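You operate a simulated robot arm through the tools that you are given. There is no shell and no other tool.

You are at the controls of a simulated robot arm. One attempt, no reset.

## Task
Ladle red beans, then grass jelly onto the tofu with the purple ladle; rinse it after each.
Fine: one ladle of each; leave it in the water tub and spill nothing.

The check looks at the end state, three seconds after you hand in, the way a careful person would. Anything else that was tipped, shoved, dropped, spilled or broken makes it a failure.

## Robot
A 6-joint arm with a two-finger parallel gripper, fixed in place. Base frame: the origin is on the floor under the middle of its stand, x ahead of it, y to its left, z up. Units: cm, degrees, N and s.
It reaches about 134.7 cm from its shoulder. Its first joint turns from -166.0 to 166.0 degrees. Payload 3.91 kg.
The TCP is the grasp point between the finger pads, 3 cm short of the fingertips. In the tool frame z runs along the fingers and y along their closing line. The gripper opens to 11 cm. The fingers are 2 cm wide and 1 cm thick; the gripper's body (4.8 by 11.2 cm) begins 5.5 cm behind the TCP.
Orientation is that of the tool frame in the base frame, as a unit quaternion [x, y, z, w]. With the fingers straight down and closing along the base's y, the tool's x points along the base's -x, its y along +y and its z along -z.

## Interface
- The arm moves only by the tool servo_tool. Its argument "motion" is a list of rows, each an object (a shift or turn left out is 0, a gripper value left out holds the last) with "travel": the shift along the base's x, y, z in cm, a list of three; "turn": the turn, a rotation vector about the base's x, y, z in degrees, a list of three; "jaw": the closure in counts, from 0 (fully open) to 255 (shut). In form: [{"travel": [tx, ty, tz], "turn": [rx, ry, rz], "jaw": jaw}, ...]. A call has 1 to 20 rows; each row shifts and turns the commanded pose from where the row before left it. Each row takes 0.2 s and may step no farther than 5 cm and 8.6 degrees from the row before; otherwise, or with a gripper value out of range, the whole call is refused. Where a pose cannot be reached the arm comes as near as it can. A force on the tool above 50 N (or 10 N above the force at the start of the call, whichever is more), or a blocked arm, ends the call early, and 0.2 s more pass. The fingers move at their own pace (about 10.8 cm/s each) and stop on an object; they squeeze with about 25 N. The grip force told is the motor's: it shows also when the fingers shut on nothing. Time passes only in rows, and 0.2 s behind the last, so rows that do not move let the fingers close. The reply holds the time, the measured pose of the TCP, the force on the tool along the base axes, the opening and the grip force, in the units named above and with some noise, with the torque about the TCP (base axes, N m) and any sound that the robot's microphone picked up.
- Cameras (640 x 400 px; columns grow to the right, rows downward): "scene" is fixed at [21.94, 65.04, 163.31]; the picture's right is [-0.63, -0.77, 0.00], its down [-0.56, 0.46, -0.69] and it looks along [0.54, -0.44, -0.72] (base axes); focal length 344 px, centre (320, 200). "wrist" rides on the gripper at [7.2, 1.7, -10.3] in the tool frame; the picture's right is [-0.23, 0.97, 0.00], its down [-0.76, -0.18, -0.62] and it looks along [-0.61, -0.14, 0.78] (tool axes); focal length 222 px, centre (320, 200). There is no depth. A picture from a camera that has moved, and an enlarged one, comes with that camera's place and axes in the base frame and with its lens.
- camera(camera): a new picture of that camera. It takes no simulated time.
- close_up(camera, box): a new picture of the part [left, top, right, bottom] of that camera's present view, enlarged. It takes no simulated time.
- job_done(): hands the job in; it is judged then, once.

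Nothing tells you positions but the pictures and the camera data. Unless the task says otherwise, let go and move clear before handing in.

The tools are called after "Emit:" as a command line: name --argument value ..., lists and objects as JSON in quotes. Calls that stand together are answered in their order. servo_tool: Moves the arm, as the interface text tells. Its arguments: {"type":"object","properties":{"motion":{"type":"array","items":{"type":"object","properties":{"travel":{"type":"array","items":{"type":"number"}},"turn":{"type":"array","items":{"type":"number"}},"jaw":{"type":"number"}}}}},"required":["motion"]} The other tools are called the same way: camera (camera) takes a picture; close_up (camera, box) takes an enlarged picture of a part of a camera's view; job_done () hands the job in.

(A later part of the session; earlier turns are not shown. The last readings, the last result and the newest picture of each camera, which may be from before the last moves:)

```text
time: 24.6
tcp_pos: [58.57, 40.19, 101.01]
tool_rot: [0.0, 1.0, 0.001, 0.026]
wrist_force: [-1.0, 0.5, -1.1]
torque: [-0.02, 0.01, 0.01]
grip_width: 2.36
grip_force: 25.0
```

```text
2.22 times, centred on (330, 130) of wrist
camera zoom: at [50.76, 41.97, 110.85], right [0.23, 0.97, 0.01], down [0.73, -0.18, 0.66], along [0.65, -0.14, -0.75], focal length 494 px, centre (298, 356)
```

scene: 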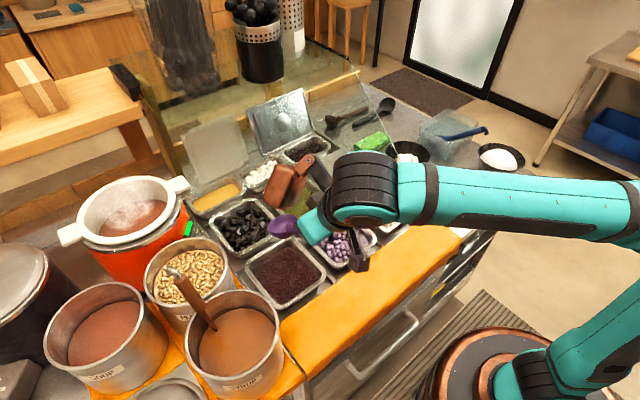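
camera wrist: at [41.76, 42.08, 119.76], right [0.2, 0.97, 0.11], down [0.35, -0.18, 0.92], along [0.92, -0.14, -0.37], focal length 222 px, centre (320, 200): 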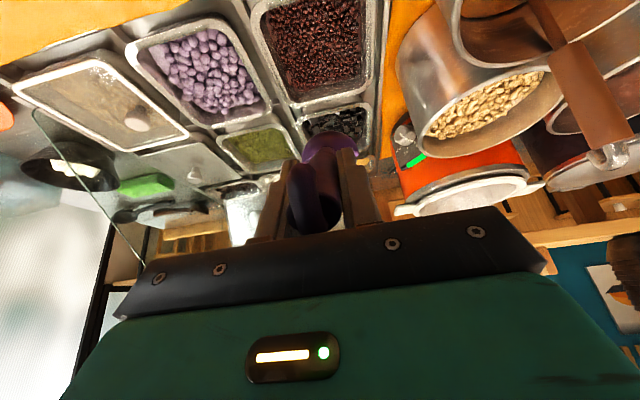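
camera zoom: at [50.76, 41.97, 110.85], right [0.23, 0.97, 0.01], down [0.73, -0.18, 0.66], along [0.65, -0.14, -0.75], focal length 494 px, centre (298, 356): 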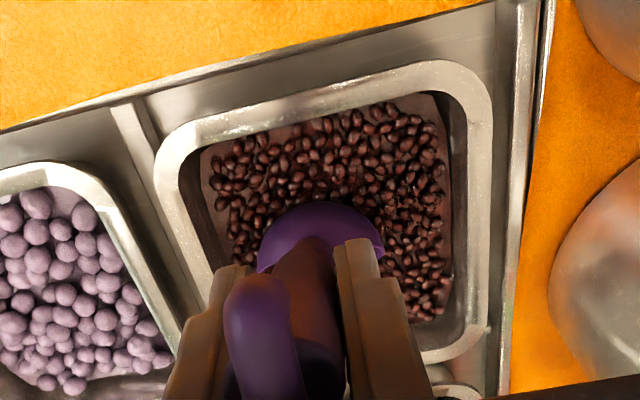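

There's no resistance, and beans are already showing inside the lip, so the surface is around z ≈ 85.5. I'll push in, then sweep forward and level the ladle.

Emit:
servo_tool --motion '[{"travel": [0.43, 0, -1.5]}, {"travel": [-0.17, 0, -1.68], "turn": [0, -6, 0]}, {"travel": [-0.71, 0, -0.97], "turn": [0, -7, 0]}, {"travel": [-0.53, 0, -0.46], "turn": [0, -4, 0]}, {"travel": [-0.53, 0, -0.46], "turn": [0, -4, 0]}]'

Emit:
close_up --camera "scene" --box '[250, 220, 335, 310]'

Emit:
close_up --camera "wrist" --box '[270, 40, 390, 220]'

```text
time: 25.8
tcp_pos: [57.11, 40.3, 95.78]
tool_rot: [0.0, 0.978, 0.001, 0.208]
wrist_force: [0.5, 0.9, -1.0]
torque: [-0.01, 0.1, 0.02]
grip_width: 2.37
grip_force: 24.4
```

```text
4.44 times, centred on (292, 265) of scene
camera zoom: at [21.94, 65.04, 163.31], right [-0.63, -0.77, 0.0], down [-0.56, 0.46, -0.69], along [0.54, -0.44, -0.72], focal length 1529 px, centre (442, -89)
```

zoom: 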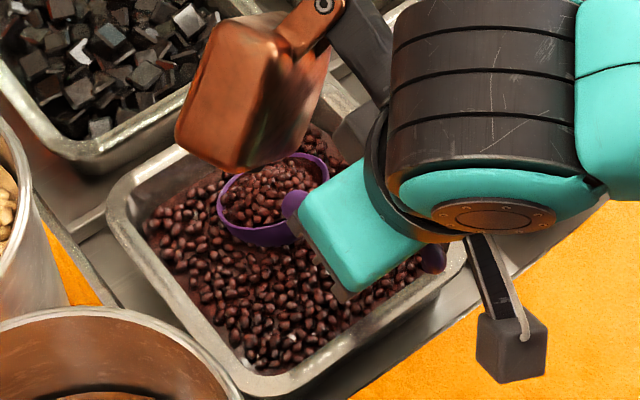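

```text
2.22 times, centred on (330, 130) of wrist
camera zoom: at [46.26, 41.99, 102.27], right [0.21, 0.97, 0.09], down [0.44, -0.18, 0.88], along [0.87, -0.14, -0.47], focal length 494 px, centre (298, 356)
```

zoom: 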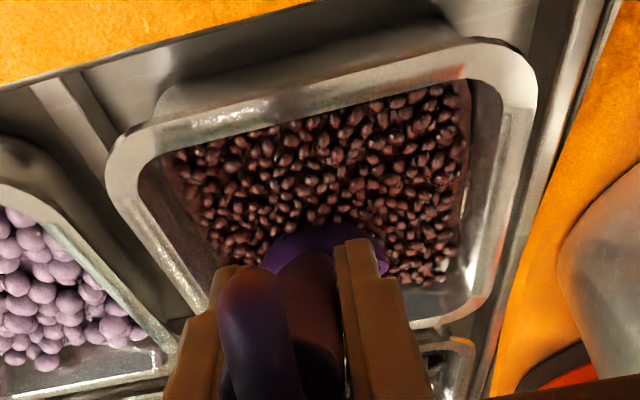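

The ladle is full of beans. I'll level it and raise it gently out of the tray.

Emit:
servo_tool --motion '[{"travel": [-0.6, 0, -0.2], "turn": [0, -4, 0]}, {"travel": [-0.6, 0, -0.15], "turn": [0, -4, 0]}, {"travel": [-0.5, 0, 0], "turn": [0, -3.5, 0]}, {"travel": [-0.5, 0, 0.1], "turn": [0, -3.5, 0]}, {"travel": [-0.3, 0, 0.4], "turn": [0, -2, 0]}, {"travel": [-0.2, 0, 0.6], "turn": [0, -2, 0]}, {"travel": [0, 0, 0.8]}, {"travel": [0, 0, 0.8]}, {"travel": [0, 0, 0.8]}, {}]'

Emit:
close_up --camera "scene" --box '[230, 190, 335, 310]'

Emit:
close_up --camera "wrist" --box '[270, 40, 390, 220]'

```text
time: 28.0
tcp_pos: [54.26, 40.19, 98.96]
tool_rot: [0.0, 0.931, -0.001, 0.366]
wrist_force: [-0.4, 1.5, -1.9]
torque: [0.05, 0.1, 0.02]
grip_width: 2.38
grip_force: 24.8
```

```text
3.33 times, centred on (282, 250) of scene
camera zoom: at [21.94, 65.04, 163.31], right [-0.63, -0.77, 0.0], down [-0.56, 0.46, -0.69], along [0.54, -0.44, -0.72], focal length 1146 px, centre (445, 33)
```

zoom: 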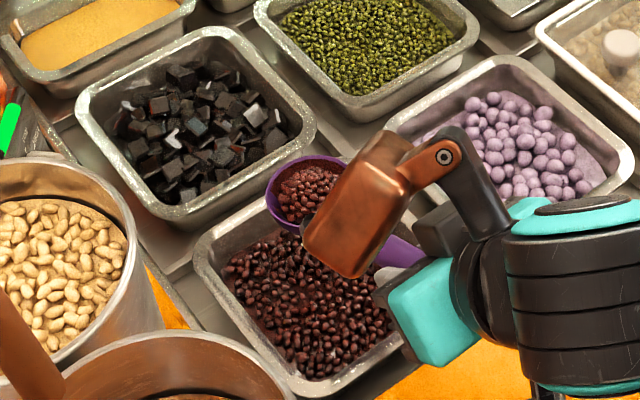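

```text
2.22 times, centred on (330, 130) of wrist
camera zoom: at [42.05, 41.98, 101.51], right [0.17, 0.97, 0.16], down [0.13, -0.18, 0.98], along [0.98, -0.14, -0.16], focal length 494 px, centre (298, 356)
```

zoom: 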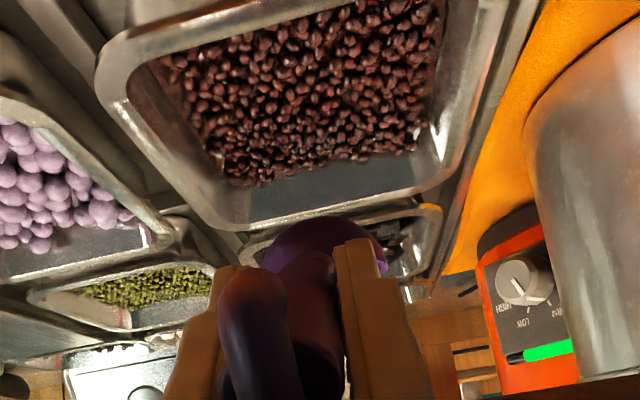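

Emit:
close_up --camera "scene" --box '[262, 215, 310, 255]'

```text
10.00 times, centred on (286, 235) of scene
camera zoom: at [21.94, 65.04, 163.31], right [-0.63, -0.77, 0.0], down [-0.56, 0.46, -0.69], along [0.54, -0.44, -0.72], focal length 3439 px, centre (660, -150)
```

zoom: 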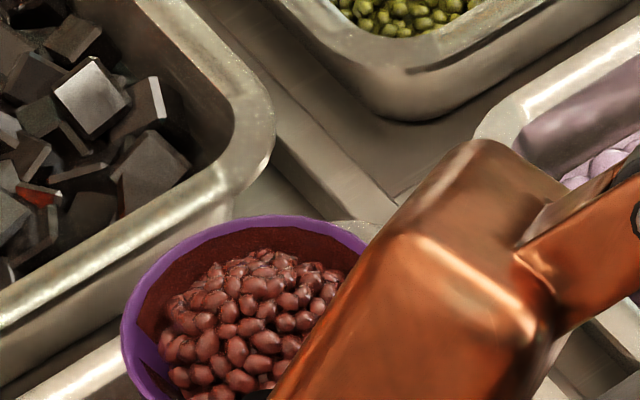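

There's a good level ladleful. I'll lift it slowly with smooth ramps and check that it's level before carrying.

Emit:
servo_tool --motion '[{"travel": [0, 0, 0.7]}, {"travel": [0, 0, 1.1]}, {"travel": [0, 0, 1.5]}, {"travel": [0, 0, 1.8]}, {"travel": [0, 0, 2.0]}, {"travel": [0, 0, 2.0]}, {"travel": [0, 0, 1.6]}, {"travel": [0, 0, 1.1]}, {"travel": [0, 0, 0.6]}, {}]'

Emit:
close_up --camera "scene" --box '[250, 160, 330, 220]'

Emit:
camera --camera "wrist"

```text
time: 30.2
tcp_pos: [54.53, 40.29, 111.6]
tool_rot: [0.001, 0.93, -0.001, 0.367]
wrist_force: [0.0, -0.6, -1.9]
torque: [0.01, 0.09, 0.04]
grip_width: 2.34
grip_force: 24.8
```

```text
6.67 times, centred on (290, 190) of scene
camera zoom: at [21.94, 65.04, 163.31], right [-0.63, -0.77, 0.0], down [-0.56, 0.46, -0.69], along [0.54, -0.44, -0.72], focal length 2293 px, centre (520, 267)
```

zoom: 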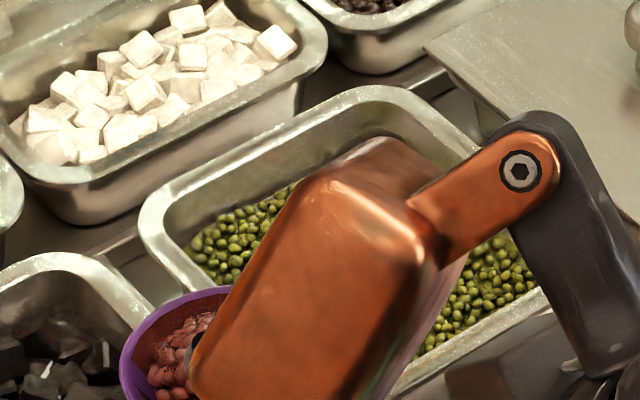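

```text
taken
camera wrist: at [41.98, 41.97, 114.1], right [0.17, 0.97, 0.15], down [0.13, -0.18, 0.98], along [0.98, -0.14, -0.16], focal length 222 px, centre (320, 200)
```

wrist: 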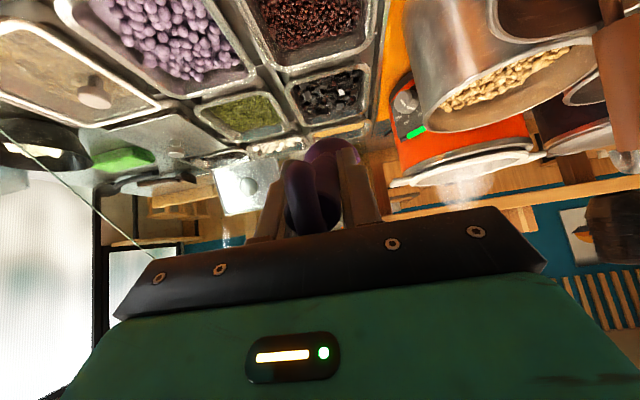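

I'm carrying the beans along -y at this height, gently, passing over the glass pane with more than 10 cm to spare.

Emit:
servo_tool --motion '[{"travel": [0, -0.4, 0]}, {"travel": [0, -0.9, 0]}, {"travel": [0, -1.5, 0]}, {"travel": [0, -2.1, 0]}, {"travel": [0, -2.7, 0]}, {"travel": [0, -3.1, 0]}, {"travel": [0, -3.1, 0]}, {"travel": [0, -3.1, 0]}, {"travel": [0, -3.1, 0]}, {"travel": [0, -3.1, 0]}, {"travel": [0, -3.1, 0]}, {"travel": [0, -3.1, 0]}, {"travel": [0, -3.1, 0]}, {"travel": [0, -3.1, 0]}, {"travel": [0, -3.1, 0]}, {"travel": [0, -2.7, 0]}, {"travel": [0, -2.1, 0]}, {"travel": [0, -1.5, 0]}, {"travel": [0, -0.9, 0]}, {"travel": [0, -0.4, 0]}]'

Emit:
camera --camera "scene"

Emit:
camera --camera "wrist"

```text
time: 34.4
tcp_pos: [54.28, -6.01, 111.28]
tool_rot: [0.0, 0.93, -0.001, 0.367]
wrist_force: [0.0, -0.3, -0.9]
torque: [-0.03, 0.09, 0.01]
grip_width: 2.36
grip_force: 24.7
```

```text
taken
```

scene: 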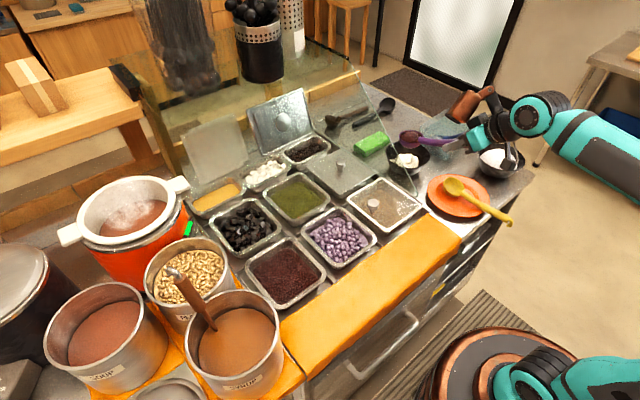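

```text
taken
camera wrist: at [41.98, -4.17, 113.89], right [0.17, 0.97, 0.15], down [0.13, -0.18, 0.98], along [0.98, -0.14, -0.16], focal length 222 px, centre (320, 200)
```

wrist: 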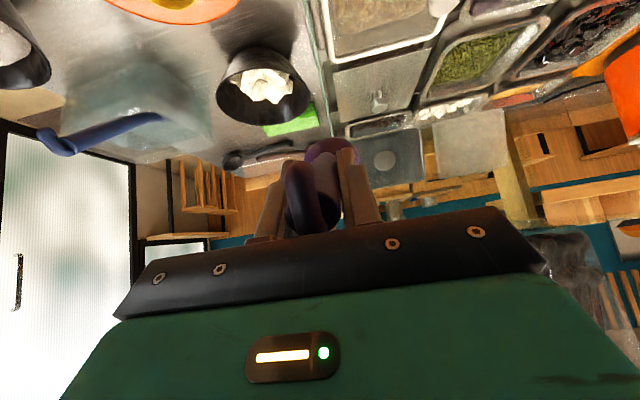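

Emit:
close_up --camera "scene" --box '[380, 110, 476, 170]'

Emit:
close_up --camera "wrist" --box '[190, 20, 350, 160]'

```text
6.67 times, centred on (428, 140) of scene
camera zoom: at [21.94, 65.04, 163.31], right [-0.63, -0.77, 0.0], down [-0.56, 0.46, -0.69], along [0.54, -0.44, -0.72], focal length 2293 px, centre (-400, 600)
```

zoom: 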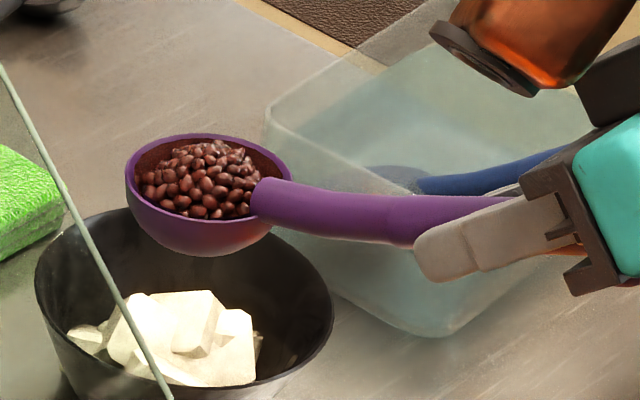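

```text
2.86 times, centred on (270, 90) of wrist
camera zoom: at [41.98, -4.17, 113.89], right [0.17, 0.97, 0.15], down [0.13, -0.18, 0.98], along [0.98, -0.14, -0.16], focal length 635 px, centre (463, 514)
```

zoom: 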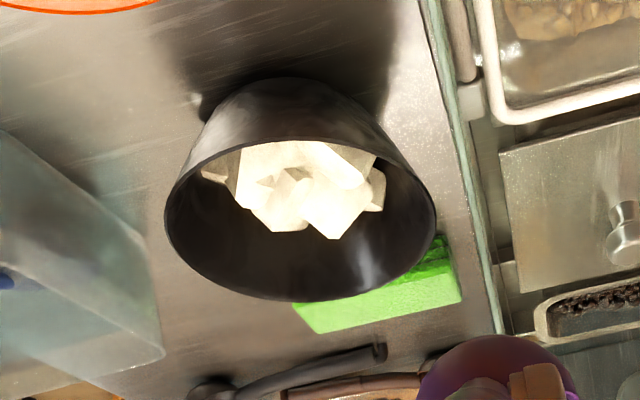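

The ladle is nearly level with its load intact. The tofu bowl rim is at about (73.7, -15.4, 90.4), radius 7.8, and the pane is really at y ≈ -5.3. I'll move -y first to get off the pane, then forward above the bowl.

Emit:
servo_tool --motion '[{"travel": [0, -0.5, 0]}, {"travel": [0, -1.2, 0]}, {"travel": [0, -1.8, 0]}, {"travel": [0, -1.8, 0]}, {"travel": [0.2, -1.1, 0]}, {"travel": [0.6, -0.6, -0.1]}, {"travel": [1.1, 0, -0.4]}, {"travel": [1.4, 0, -0.7]}, {"travel": [1.3, 0, -0.8]}, {"travel": [0.9, 0, -0.7]}, {"travel": [0.5, 0, -0.4]}, {"travel": [0, 0, -0.2]}, {}]'

Emit:
close_up --camera "scene" --box '[370, 100, 530, 200]'

Emit:
camera --camera "wrist"

```text
time: 37.2
tcp_pos: [60.23, -12.81, 108.23]
tool_rot: [0.0, 0.93, 0.0, 0.367]
wrist_force: [0.2, -0.2, -1.0]
torque: [0.01, 0.11, 0.06]
grip_width: 2.36
grip_force: 24.9
```

```text
4.00 times, centred on (450, 150) of scene
camera zoom: at [21.94, 65.04, 163.31], right [-0.63, -0.77, 0.0], down [-0.56, 0.46, -0.69], along [0.54, -0.44, -0.72], focal length 1376 px, centre (-200, 400)
```

zoom: 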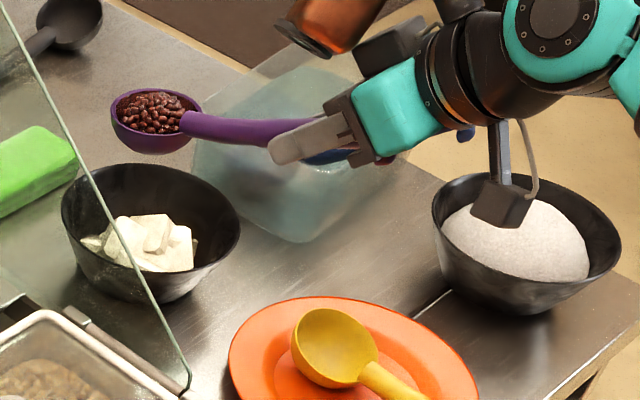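

```text
taken
camera wrist: at [47.94, -11.17, 110.66], right [0.17, 0.97, 0.16], down [0.13, -0.18, 0.98], along [0.98, -0.14, -0.16], focal length 222 px, centre (320, 200)
```

wrist: 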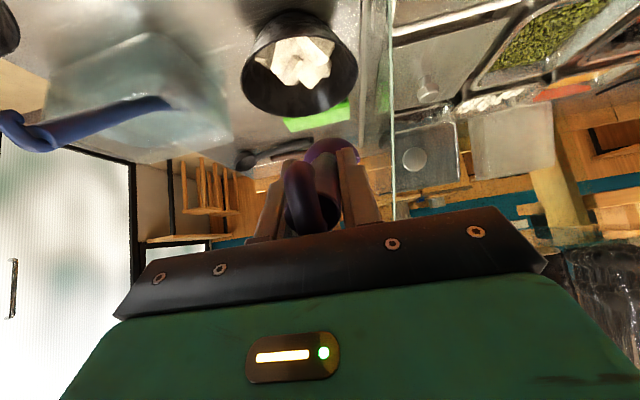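

The ladle is over the bowl at about (73.6, -12.7, 101.7). I'll start the slow pour by rolling toward -y about the bowl's center, watching the arm's clearance over the plate and the rice bowl.

Emit:
servo_tool --motion '[{"travel": [0, -0.68, -0.04], "turn": [6, 0, 0]}, {"travel": [0, -0.67, -0.11], "turn": [6, 0, 0]}, {"travel": [0, -0.66, -0.18], "turn": [6, 0, 0]}, {"travel": [0, -0.635, -0.24], "turn": [6, 0, 0]}, {"travel": [0, -0.61, -0.31], "turn": [6, 0, 0]}, {"travel": [0, -0.57, -0.37], "turn": [6, 0, 0]}, {"travel": [0, -0.53, -0.43], "turn": [6, 0, 0]}]'

Emit:
close_up --camera "scene" --box '[370, 90, 530, 190]'

```text
time: 38.8
tcp_pos: [60.15, -17.21, 106.27]
tool_rot: [0.132, 0.868, 0.334, 0.342]
wrist_force: [0.3, 0.2, -1.1]
torque: [-0.05, 0.07, -0.01]
grip_width: 2.38
grip_force: 24.8
```

```text
4.00 times, centred on (450, 140) of scene
camera zoom: at [21.94, 65.04, 163.31], right [-0.63, -0.77, 0.0], down [-0.56, 0.46, -0.69], along [0.54, -0.44, -0.72], focal length 1376 px, centre (-200, 440)
```

zoom: 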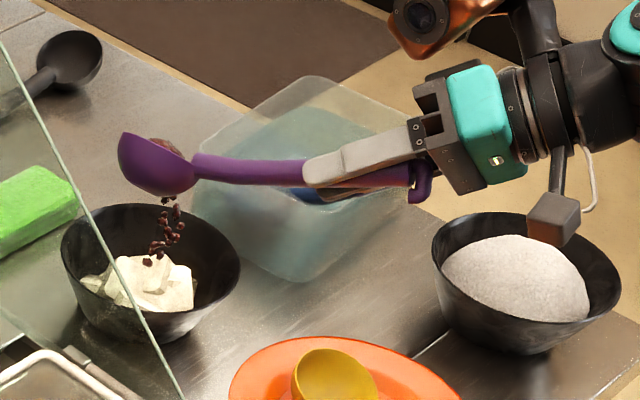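

Beans are falling right onto the tofu. I'll continue the roll slowly.

Emit:
servo_tool --motion '[{"travel": [0, -0.48, -0.48], "turn": [6, 0, 0]}, {"travel": [0, -0.43, -0.53], "turn": [6, 0, 0]}, {"travel": [0, -0.37, -0.57], "turn": [6, 0, 0]}, {"travel": [0, -0.31, -0.61], "turn": [6, 0, 0]}]'

Emit:
close_up --camera "scene" --box '[370, 90, 530, 190]'

```text
time: 39.8
tcp_pos: [60.28, -18.79, 104.09]
tool_rot: [0.199, 0.78, 0.507, 0.307]
wrist_force: [0.0, -0.5, -0.9]
torque: [-0.04, 0.08, -0.02]
grip_width: 2.35
grip_force: 24.9
```

```text
4.00 times, centred on (450, 140) of scene
camera zoom: at [21.94, 65.04, 163.31], right [-0.63, -0.77, 0.0], down [-0.56, 0.46, -0.69], along [0.54, -0.44, -0.72], focal length 1376 px, centre (-200, 440)
```

zoom: 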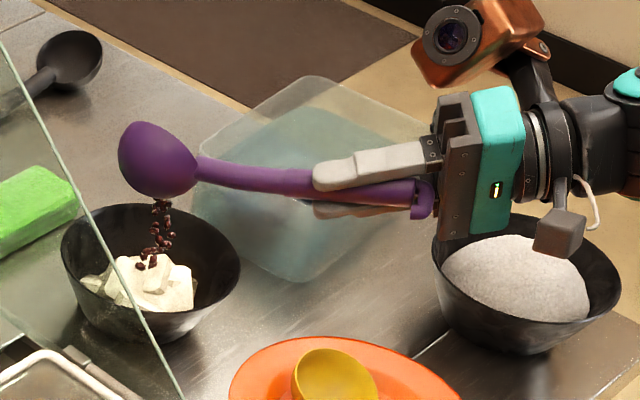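

Emit:
servo_tool --motion '[{"travel": [0, -0.24, -0.635], "turn": [6, 0, 0]}, {"travel": [0, -0.18, -0.66], "turn": [6, 0, 0]}, {"travel": [0, -0.11, -0.67], "turn": [6, 0, 0]}, {"travel": [0, -0.04, -0.68], "turn": [6, 0, 0]}, {}, {}, {}]'

Emit:
close_up --camera "scene" --box '[370, 90, 530, 190]'

Emit:
close_up --camera "scene" --box '[376, 110, 456, 190]'

```text
time: 41.4
tcp_pos: [60.33, -19.38, 101.71]
tool_rot: [0.259, 0.658, 0.658, 0.259]
wrist_force: [0.3, -0.5, -0.4]
torque: [-0.07, 0.05, -0.01]
grip_width: 2.38
grip_force: 24.7
```

```text
4.00 times, centred on (450, 140) of scene
camera zoom: at [21.94, 65.04, 163.31], right [-0.63, -0.77, 0.0], down [-0.56, 0.46, -0.69], along [0.54, -0.44, -0.72], focal length 1376 px, centre (-200, 440)
```

zoom: 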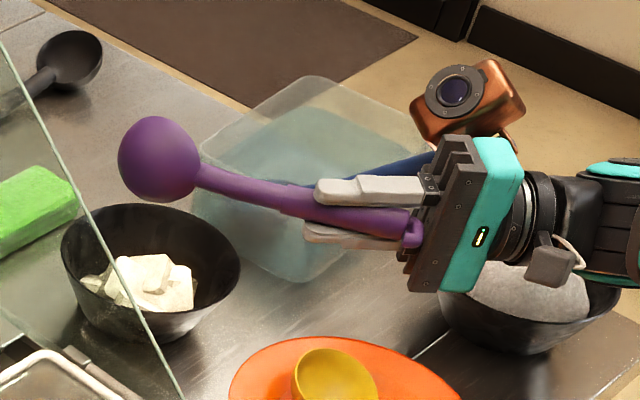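

```text
5.00 times, centred on (416, 150) of scene
camera zoom: at [21.94, 65.04, 163.31], right [-0.63, -0.77, 0.0], down [-0.56, 0.46, -0.69], along [0.54, -0.44, -0.72], focal length 1720 px, centre (-160, 450)
```

zoom: 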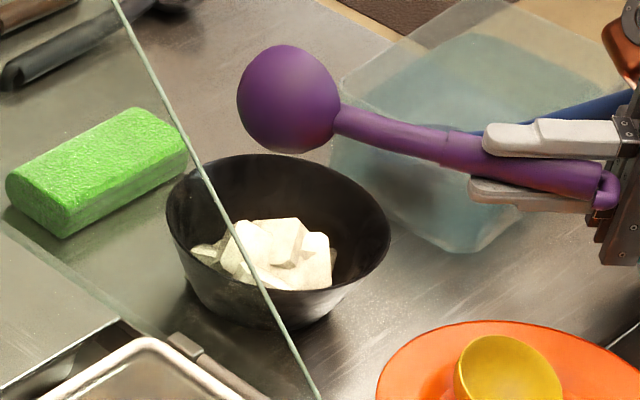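

Emit:
close_up --camera "scene" --box '[390, 142, 422, 162]'

Emit:
camera --camera "wrist"

Emit:
camera --camera "scene"

```text
16.00 times, centred on (406, 152) of scene
camera zoom: at [21.94, 65.04, 163.31], right [-0.63, -0.77, 0.0], down [-0.56, 0.46, -0.69], along [0.54, -0.44, -0.72], focal length 5503 px, centre (-1056, 968)
```

zoom: 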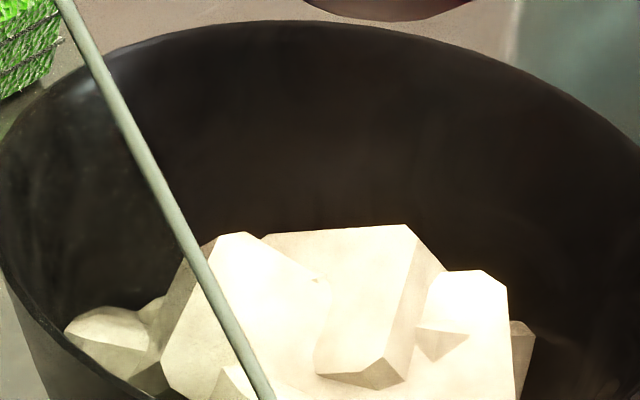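

```text
taken
camera wrist: at [48.02, -21.97, 103.19], right [0.17, -0.16, 0.97], down [0.13, -0.98, -0.18], along [0.98, 0.16, -0.14], focal length 222 px, centre (320, 200)
```

wrist: 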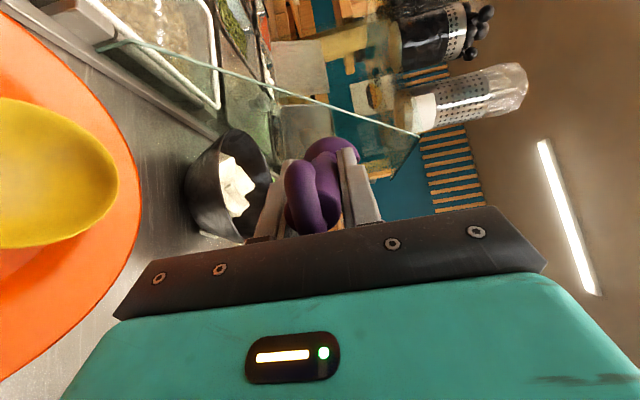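

```text
taken
```

scene: 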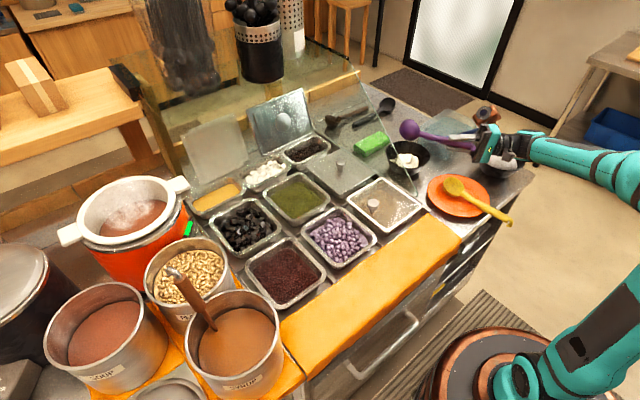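

The bowl doesn't visibly show beans yet. I'll check the surroundings for stray beans before doing anything else.

Emit:
close_up --camera "scene" --box '[380, 110, 460, 160]'

Emit:
close_up --camera "scene" --box '[380, 150, 460, 200]'

Emit:
close_up --camera "wrist" --box '[150, 100, 310, 250]'

```text
8.00 times, centred on (420, 135) of scene
camera zoom: at [21.94, 65.04, 163.31], right [-0.63, -0.77, 0.0], down [-0.56, 0.46, -0.69], along [0.54, -0.44, -0.72], focal length 2752 px, centre (-480, 720)
```

zoom: 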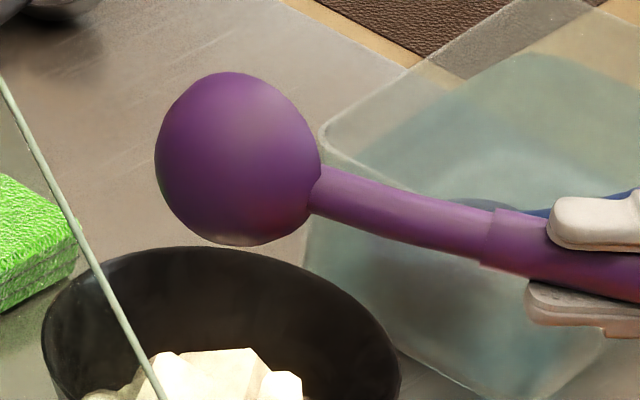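

```text
8.00 times, centred on (420, 175) of scene
camera zoom: at [21.94, 65.04, 163.31], right [-0.63, -0.77, 0.0], down [-0.56, 0.46, -0.69], along [0.54, -0.44, -0.72], focal length 2752 px, centre (-480, 400)
```

zoom: 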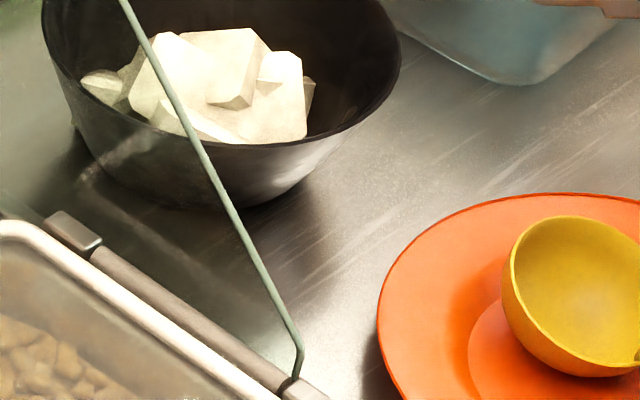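

```text
2.67 times, centred on (230, 175) of wrist
camera zoom: at [48.02, -21.97, 103.19], right [0.17, -0.16, 0.97], down [0.13, -0.98, -0.18], along [0.98, 0.16, -0.14], focal length 592 px, centre (560, 267)
```

zoom: 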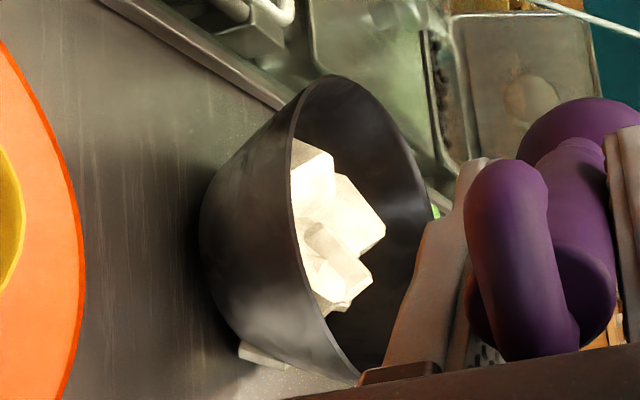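

No stray beans anywhere that I can see. I'll roll the ladle back up and look into both the ladle and the bowl from a better angle.

Emit:
servo_tool --motion '[{"travel": [0, 0.04, 0.68], "turn": [-6, 0, 0]}, {"travel": [0, 0.11, 0.67], "turn": [-6, 0, 0]}, {"travel": [0, 0.18, 0.66], "turn": [-6, 0, 0]}, {"travel": [0, 0.24, 0.635], "turn": [-6, 0, 0]}, {"travel": [0, 0.31, 0.61], "turn": [-6, 0, 0]}, {"travel": [0, 0.37, 0.57], "turn": [-6, 0, 0]}, {"travel": [0, 0.43, 0.53], "turn": [-6, 0, 0]}, {"travel": [0, 0.48, 0.48], "turn": [-6, 0, 0]}, {"travel": [0, 0.53, 0.43], "turn": [-6, 0, 0]}, {"travel": [0, 0.57, 0.37], "turn": [-6, 0, 0]}]'

Emit:
close_up --camera "scene" --box '[376, 110, 456, 190]'

Emit:
camera --camera "wrist"

```text
time: 43.6
tcp_pos: [60.25, -16.22, 107.21]
tool_rot: [0.094, 0.899, 0.241, 0.355]
wrist_force: [-0.5, 0.4, -0.4]
torque: [0.02, 0.05, -0.01]
grip_width: 2.37
grip_force: 25.0
```

```text
5.00 times, centred on (416, 150) of scene
camera zoom: at [21.94, 65.04, 163.31], right [-0.63, -0.77, 0.0], down [-0.56, 0.46, -0.69], along [0.54, -0.44, -0.72], focal length 1720 px, centre (-160, 450)
```

zoom: 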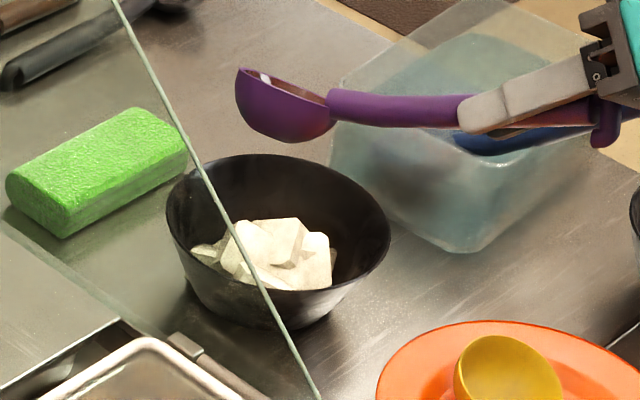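

```text
taken
camera wrist: at [47.94, -16.02, 110.26], right [0.17, 0.77, 0.62], down [0.13, -0.64, 0.76], along [0.98, -0.04, -0.21], focal length 222 px, centre (320, 200)
```

wrist: 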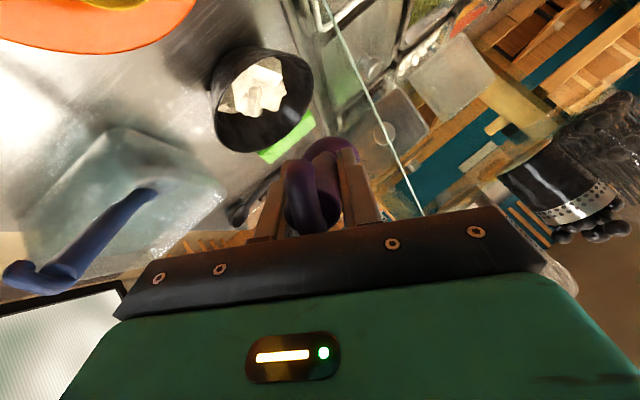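

Emit:
servo_tool --motion '[{"travel": [0, 0.61, 0.31], "turn": [-6, 0, 0]}, {"travel": [0, 0.635, 0.24], "turn": [-6, 0, 0]}, {"travel": [0, 0.66, 0.18], "turn": [-6, 0, 0]}, {"travel": [0, 0.67, 0.11], "turn": [-6, 0, 0]}, {"travel": [0, 0.68, 0.04], "turn": [-6, 0, 0]}, {}]'

Emit:
close_up --camera "scene" --box '[390, 115, 438, 145]'

Emit:
close_up --camera "scene" --box '[380, 135, 440, 175]'

Emit:
close_up --camera "wrist" --box '[220, 0, 380, 150]'

```text
time: 45.0
tcp_pos: [60.48, -12.87, 108.0]
tool_rot: [-0.001, 0.93, 0.001, 0.367]
wrist_force: [1.0, 0.4, 0.2]
torque: [0.01, 0.04, -0.03]
grip_width: 2.37
grip_force: 24.8
```

```text
13.33 times, centred on (414, 130) of scene
camera zoom: at [21.94, 65.04, 163.31], right [-0.63, -0.77, 0.0], down [-0.56, 0.46, -0.69], along [0.54, -0.44, -0.72], focal length 4586 px, centre (-933, 1133)
```

zoom: 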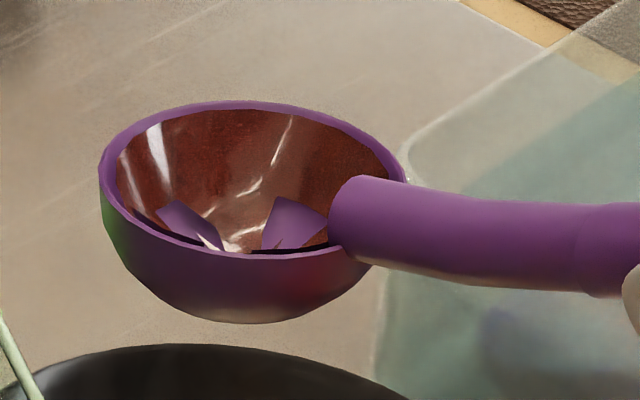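

```text
10.00 times, centred on (410, 155) of scene
camera zoom: at [21.94, 65.04, 163.31], right [-0.63, -0.77, 0.0], down [-0.56, 0.46, -0.69], along [0.54, -0.44, -0.72], focal length 3439 px, centre (-580, 650)
```

zoom: 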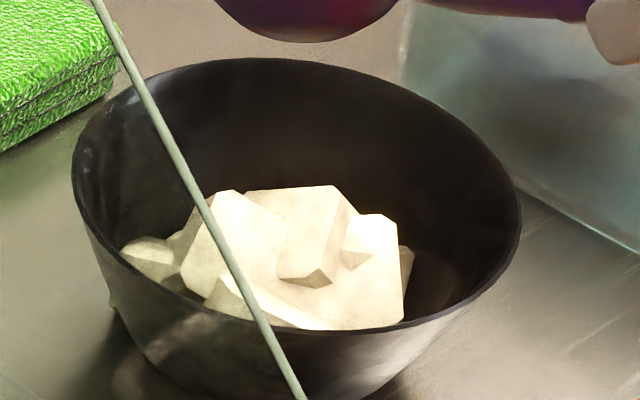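

```text
2.67 times, centred on (300, 75) of wrist
camera zoom: at [48.04, -11.24, 110.53], right [0.17, 0.97, 0.15], down [0.13, -0.18, 0.98], along [0.98, -0.14, -0.16], focal length 592 px, centre (373, 533)
```

zoom: 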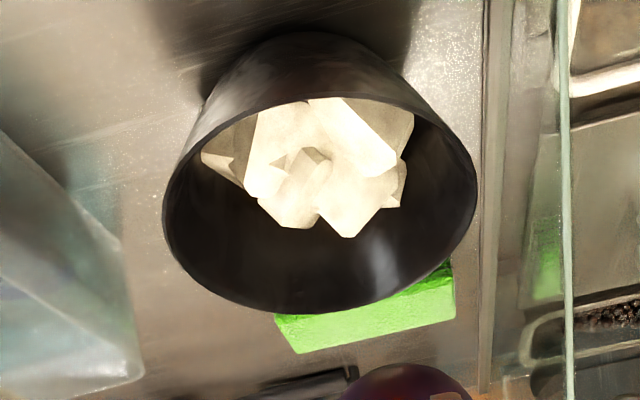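

The ladle is empty with only a bean-juice film. I still can't see beans in the bowl, so I'll tilt the tool upright above the bowl, with the ladle staying over it, to look straight down into it.

Emit:
servo_tool --motion '[{"travel": [1, 0, 1.8], "turn": [0, 7.17, 0]}, {"travel": [1, 0, 1.8], "turn": [0, 7.17, 0]}, {"travel": [1, 0, 1.8], "turn": [0, 7.17, 0]}, {"travel": [1, 0, 1.8], "turn": [0, 7.17, 0]}, {"travel": [1, 0, 1.8], "turn": [0, 7.17, 0]}, {"travel": [1, 0, 1.8], "turn": [0, 7.17, 0]}, {}]'

Emit:
camera --camera "wrist"

Emit:
close_up --camera "wrist" --box '[240, 60, 380, 200]'

```text
time: 46.6
tcp_pos: [66.4, -12.98, 118.98]
tool_rot: [0.0, 1.0, 0.0, -0.001]
wrist_force: [0.5, -0.6, -1.3]
torque: [-0.01, 0.01, -0.01]
grip_width: 2.36
grip_force: 25.2
```

```text
taken
camera wrist: at [59.25, -11.21, 129.26], right [0.23, 0.97, 0.0], down [0.76, -0.18, 0.62], along [0.61, -0.14, -0.78], focal length 222 px, centre (320, 200)
```

wrist: 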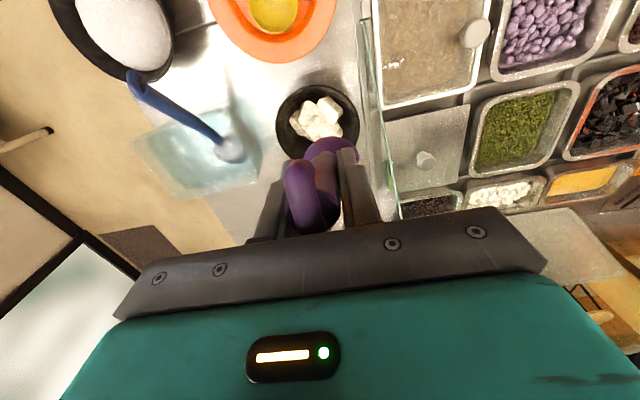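

```text
2.86 times, centred on (310, 130) of wrist
camera zoom: at [59.25, -11.21, 129.26], right [0.23, 0.97, 0.0], down [0.76, -0.18, 0.62], along [0.61, -0.14, -0.78], focal length 635 px, centre (349, 400)
```

zoom: 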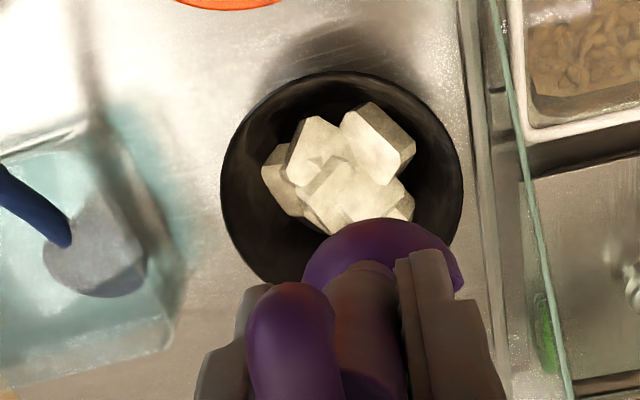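

Emit:
close_up --camera "wrist" --box '[270, 80, 362, 162]'

Emit:
camera --camera "scene"

Emit:
close_up --camera "scene" --box '[380, 140, 440, 175]'

```text
4.88 times, centred on (316, 121) of wrist
camera zoom: at [59.25, -11.21, 129.26], right [0.23, 0.97, 0.0], down [0.76, -0.18, 0.62], along [0.61, -0.14, -0.78], focal length 1084 px, centre (340, 585)
```

zoom: 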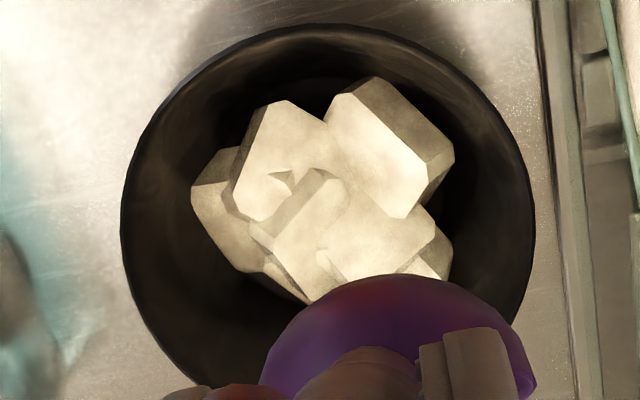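

```text
taken
```

scene: 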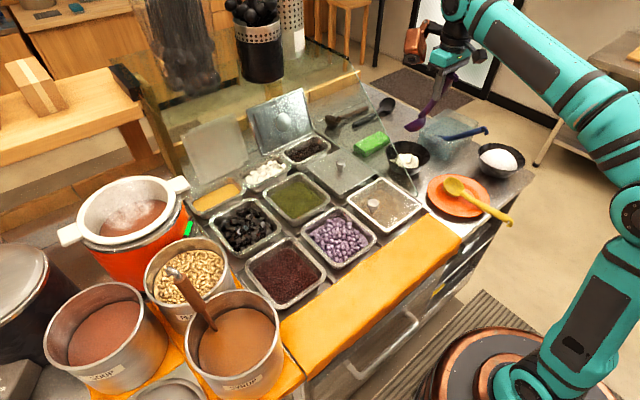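

```text
10.67 times, centred on (410, 158) of scene
camera zoom: at [21.94, 65.04, 163.31], right [-0.63, -0.77, 0.0], down [-0.56, 0.46, -0.69], along [0.54, -0.44, -0.72], focal length 3669 px, centre (-640, 653)
```

zoom: 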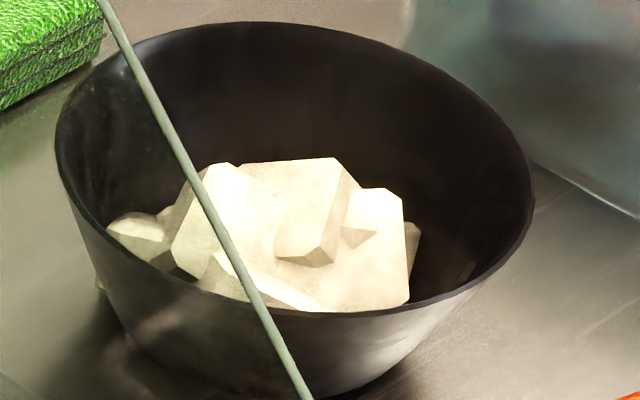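

Emit:
close_up --camera "scene" --box '[360, 80, 456, 140]'

Emit:
close_up --camera "scene" --box '[410, 100, 506, 160]'

Emit:
close_up --camera "scene" --box '[220, 190, 340, 310]'

Emit:
close_up --camera "scene" --box '[330, 140, 430, 240]'

```text
6.67 times, centred on (408, 110) of scene
camera zoom: at [21.94, 65.04, 163.31], right [-0.63, -0.77, 0.0], down [-0.56, 0.46, -0.69], along [0.54, -0.44, -0.72], focal length 2293 px, centre (-267, 800)
```

zoom: 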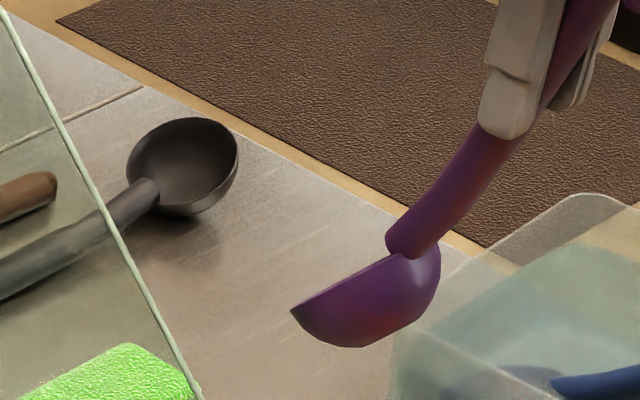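

```text
6.67 times, centred on (458, 130) of scene
camera zoom: at [21.94, 65.04, 163.31], right [-0.63, -0.77, 0.0], down [-0.56, 0.46, -0.69], along [0.54, -0.44, -0.72], focal length 2293 px, centre (-600, 667)
```

zoom: 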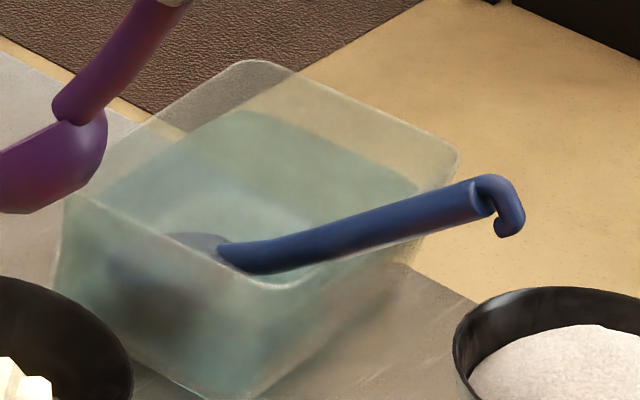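

```text
3.33 times, centred on (280, 250) of scene
camera zoom: at [21.94, 65.04, 163.31], right [-0.63, -0.77, 0.0], down [-0.56, 0.46, -0.69], along [0.54, -0.44, -0.72], focal length 1146 px, centre (453, 33)
```

zoom: 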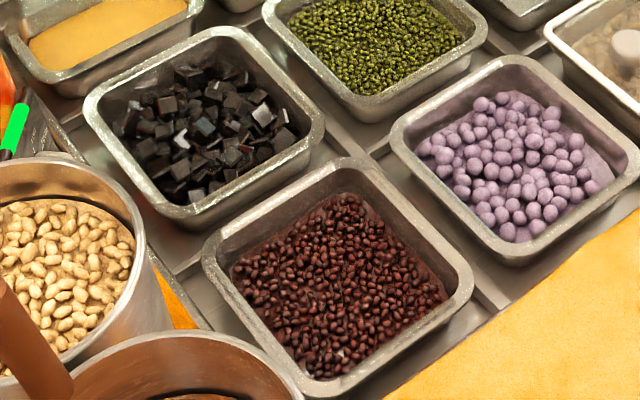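

```text
4.00 times, centred on (380, 190) of scene
camera zoom: at [21.94, 65.04, 163.31], right [-0.63, -0.77, 0.0], down [-0.56, 0.46, -0.69], along [0.54, -0.44, -0.72], focal length 1376 px, centre (80, 240)
```

zoom: 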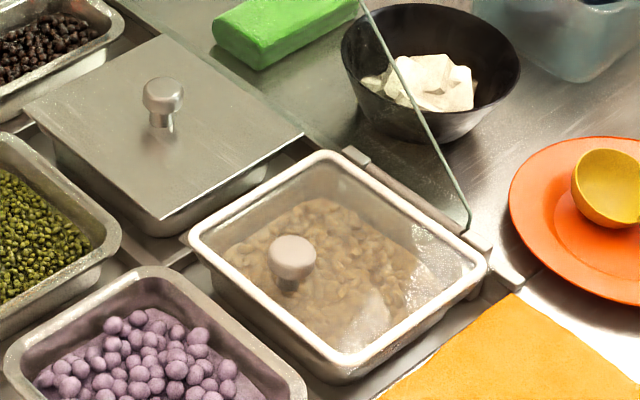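

Containers don't redraw their contents here (the bean tray looks unchanged too). The stream fell straight down into the middle of the bowl with nothing stray, so I take the beans as delivered. Next comes the rinse: I'll bring the ladle back toward level and carry it over the tub.

Emit:
servo_tool --motion '[{"travel": [-1.5, 0, -0.9], "turn": [0, -7.5, 0]}, {"travel": [-1.5, 0, -0.9], "turn": [0, -7.5, 0]}, {"travel": [-1.5, 0, -0.9], "turn": [0, -7.5, 0]}, {"travel": [-1.5, 0, -0.9], "turn": [0, -7.5, 0]}, {"travel": [0, -1, 0]}, {"travel": [0.3, -2.5, 0]}, {"travel": [0.5, -3.8, 0]}, {"travel": [0.5, -3.8, 0]}, {"travel": [0.5, -3.8, 0]}, {"travel": [0.5, -3.8, 0]}, {"travel": [0.5, -3.8, 0]}, {"travel": [0.3, -3.2, 0]}, {"travel": [0.2, -2.1, 0]}, {"travel": [0, -1, 0]}, {}]'

Emit:
close_up --camera "scene" --box '[410, 60, 538, 140]'

Emit:
camera --camera "wrist"

```text
time: 49.8
tcp_pos: [63.85, -41.74, 115.45]
tool_rot: [0.0, 0.966, 0.0, 0.258]
wrist_force: [0.5, -1.0, -0.5]
torque: [-0.02, 0.02, -0.04]
grip_width: 2.36
grip_force: 25.2
```

```text
5.00 times, centred on (474, 100) of scene
camera zoom: at [21.94, 65.04, 163.31], right [-0.63, -0.77, 0.0], down [-0.56, 0.46, -0.69], along [0.54, -0.44, -0.72], focal length 1720 px, centre (-450, 700)
```

zoom: 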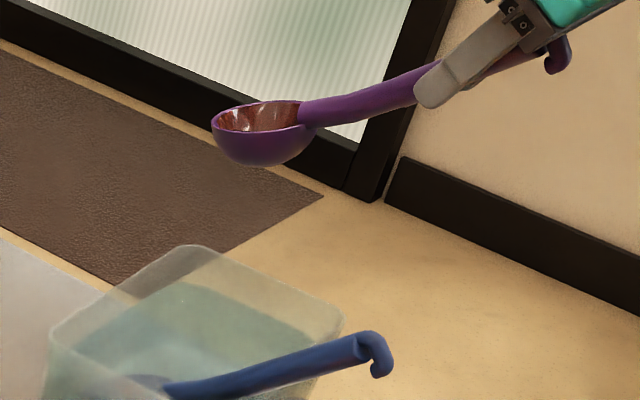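

```text
taken
camera wrist: at [52.4, -40.1, 120.7], right [0.2, 0.97, 0.11], down [0.35, -0.18, 0.92], along [0.92, -0.14, -0.37], focal length 222 px, centre (320, 200)
```

wrist: 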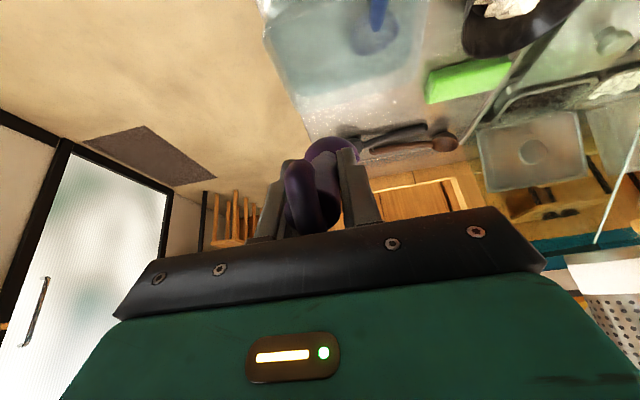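

The ladle is over the tub with some juice film in it. The water surface is at about z 90.7, and I'll dip the ladle in with a slight forward tilt so the handle stays clear of the tub rim.

Emit:
servo_tool --motion '[{"travel": [0.15, 0.1, -2], "turn": [0, 3, 0]}, {"travel": [0.15, 0.1, -2.5], "turn": [0, 3, 0]}, {"travel": [0.15, 0, -2.5], "turn": [0, 3, 0]}, {"travel": [0.15, 0, -2.2], "turn": [0, 3, 0]}, {"travel": [0.15, 0, -1.6]}, {"travel": [0.15, 0, -1.3]}, {"travel": [0.15, 0, -1.1]}, {"travel": [0.15, 0, -0.9]}, {"travel": [0.1, 0, -0.8]}, {}]'

Emit:
close_up --camera "scene" --box '[410, 70, 538, 150]'

Emit:
close_up --camera "wrist" --box '[220, 40, 440, 240]'

```text
time: 52.0
tcp_pos: [65.11, -41.64, 100.34]
tool_rot: [0.0, 0.988, 0.0, 0.156]
wrist_force: [0.1, 0.9, -0.9]
torque: [0.01, 0.02, 0.03]
grip_width: 2.38
grip_force: 25.2
```

```text
5.00 times, centred on (474, 110) of scene
camera zoom: at [21.94, 65.04, 163.31], right [-0.63, -0.77, 0.0], down [-0.56, 0.46, -0.69], along [0.54, -0.44, -0.72], focal length 1720 px, centre (-450, 650)
```

zoom: 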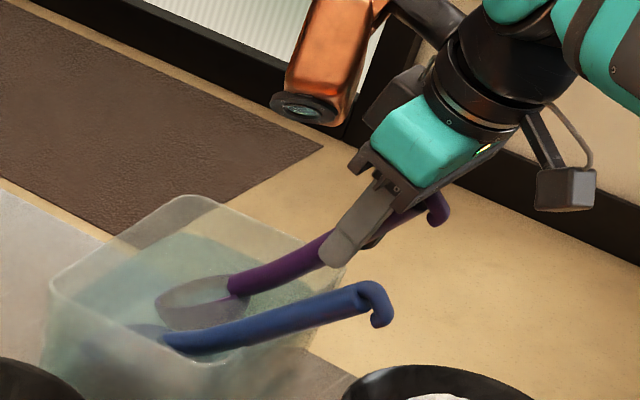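

```text
2.00 times, centred on (330, 140) of wrist
camera zoom: at [55.02, -39.91, 107.74], right [0.22, 0.97, 0.07], down [0.53, -0.18, 0.83], along [0.82, -0.14, -0.56], focal length 444 px, centre (300, 320)
```

zoom: 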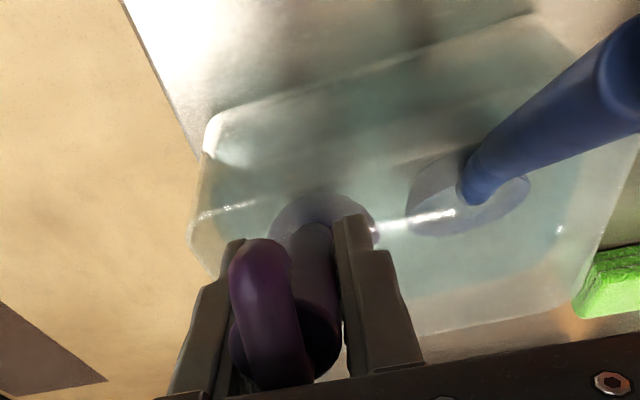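

The ladle is submerged without touching anything. I'll swish it back and forth gently.

Emit:
servo_tool --motion '[{"travel": [-0.7, 0, 0]}, {"travel": [-0.7, 0, 0]}, {"travel": [0.7, 0, 0]}, {"travel": [0.7, 0, 0]}, {"travel": [-0.7, 0.2, 0], "turn": [0, -4, 0]}, {"travel": [-0.7, 0.2, 0], "turn": [0, -4, 0]}, {"travel": [0.7, -0.2, 0], "turn": [0, 4, 0]}, {"travel": [0.7, -0.2, 0], "turn": [0, 4, 0]}, {"travel": [-0.7, 0, 0], "turn": [6, 0, 0]}, {"travel": [-0.7, 0, 0], "turn": [-6, 0, 0]}, {"travel": [0.7, 0, 0], "turn": [-6, 0, 0]}, {"travel": [0.7, 0, 0], "turn": [6, 0, 0]}, {}]'

Emit:
close_up --camera "scene" --box '[410, 80, 506, 140]'

```text
time: 54.8
tcp_pos: [65.01, -41.5, 100.33]
tool_rot: [0.0, 0.988, 0.001, 0.157]
wrist_force: [-0.6, 0.0, -0.4]
torque: [-0.01, 0.09, 0.0]
grip_width: 2.39
grip_force: 25.0
```

```text
6.67 times, centred on (458, 110) of scene
camera zoom: at [21.94, 65.04, 163.31], right [-0.63, -0.77, 0.0], down [-0.56, 0.46, -0.69], along [0.54, -0.44, -0.72], focal length 2293 px, centre (-600, 800)
```

zoom: 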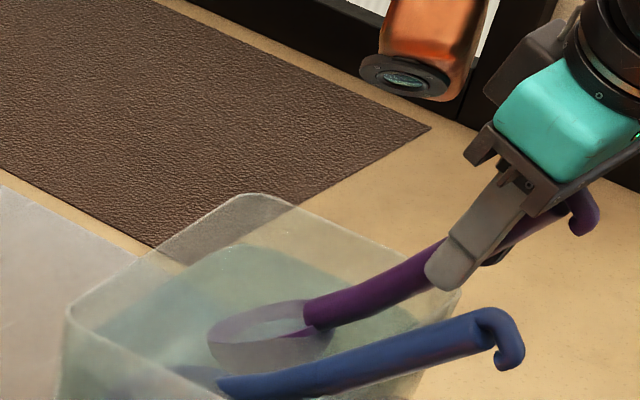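

The film looks gone. I'm lifting out and centering over the tub to drain the rinse water, as before.

Emit:
servo_tool --motion '[{"travel": [0, 0, 0.8]}, {"travel": [0, 0, 1.2], "turn": [0, -3, 0]}, {"travel": [-0.4, 0, 1.4], "turn": [0, -3, 0]}, {"travel": [-0.4, 0.4, 1.4], "turn": [0, -3, 0]}, {"travel": [-0.4, 0.9, 1], "turn": [0, -3, 0]}, {"travel": [0, 0.9, 0.6]}, {"travel": [0, 0.4, 0]}, {}]'

Emit:
close_up --camera "scene" --box '[410, 60, 506, 120]'

```text
time: 56.6
tcp_pos: [63.73, -38.67, 106.74]
tool_rot: [0.0, 0.966, 0.0, 0.258]
wrist_force: [0.1, -0.8, -0.9]
torque: [-0.01, 0.07, 0.0]
grip_width: 2.37
grip_force: 25.1
```

```text
6.67 times, centred on (458, 90) of scene
camera zoom: at [21.94, 65.04, 163.31], right [-0.63, -0.77, 0.0], down [-0.56, 0.46, -0.69], along [0.54, -0.44, -0.72], focal length 2293 px, centre (-600, 933)
```

zoom: 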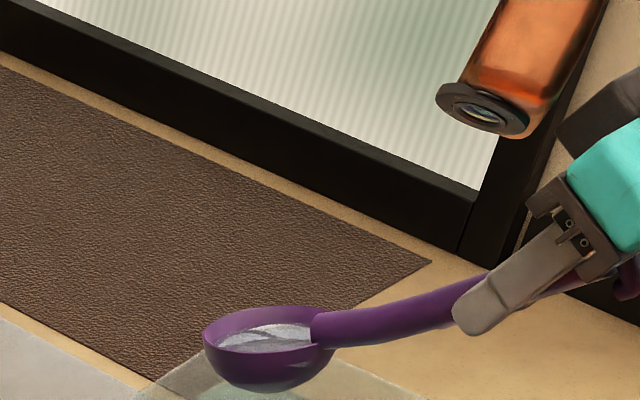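

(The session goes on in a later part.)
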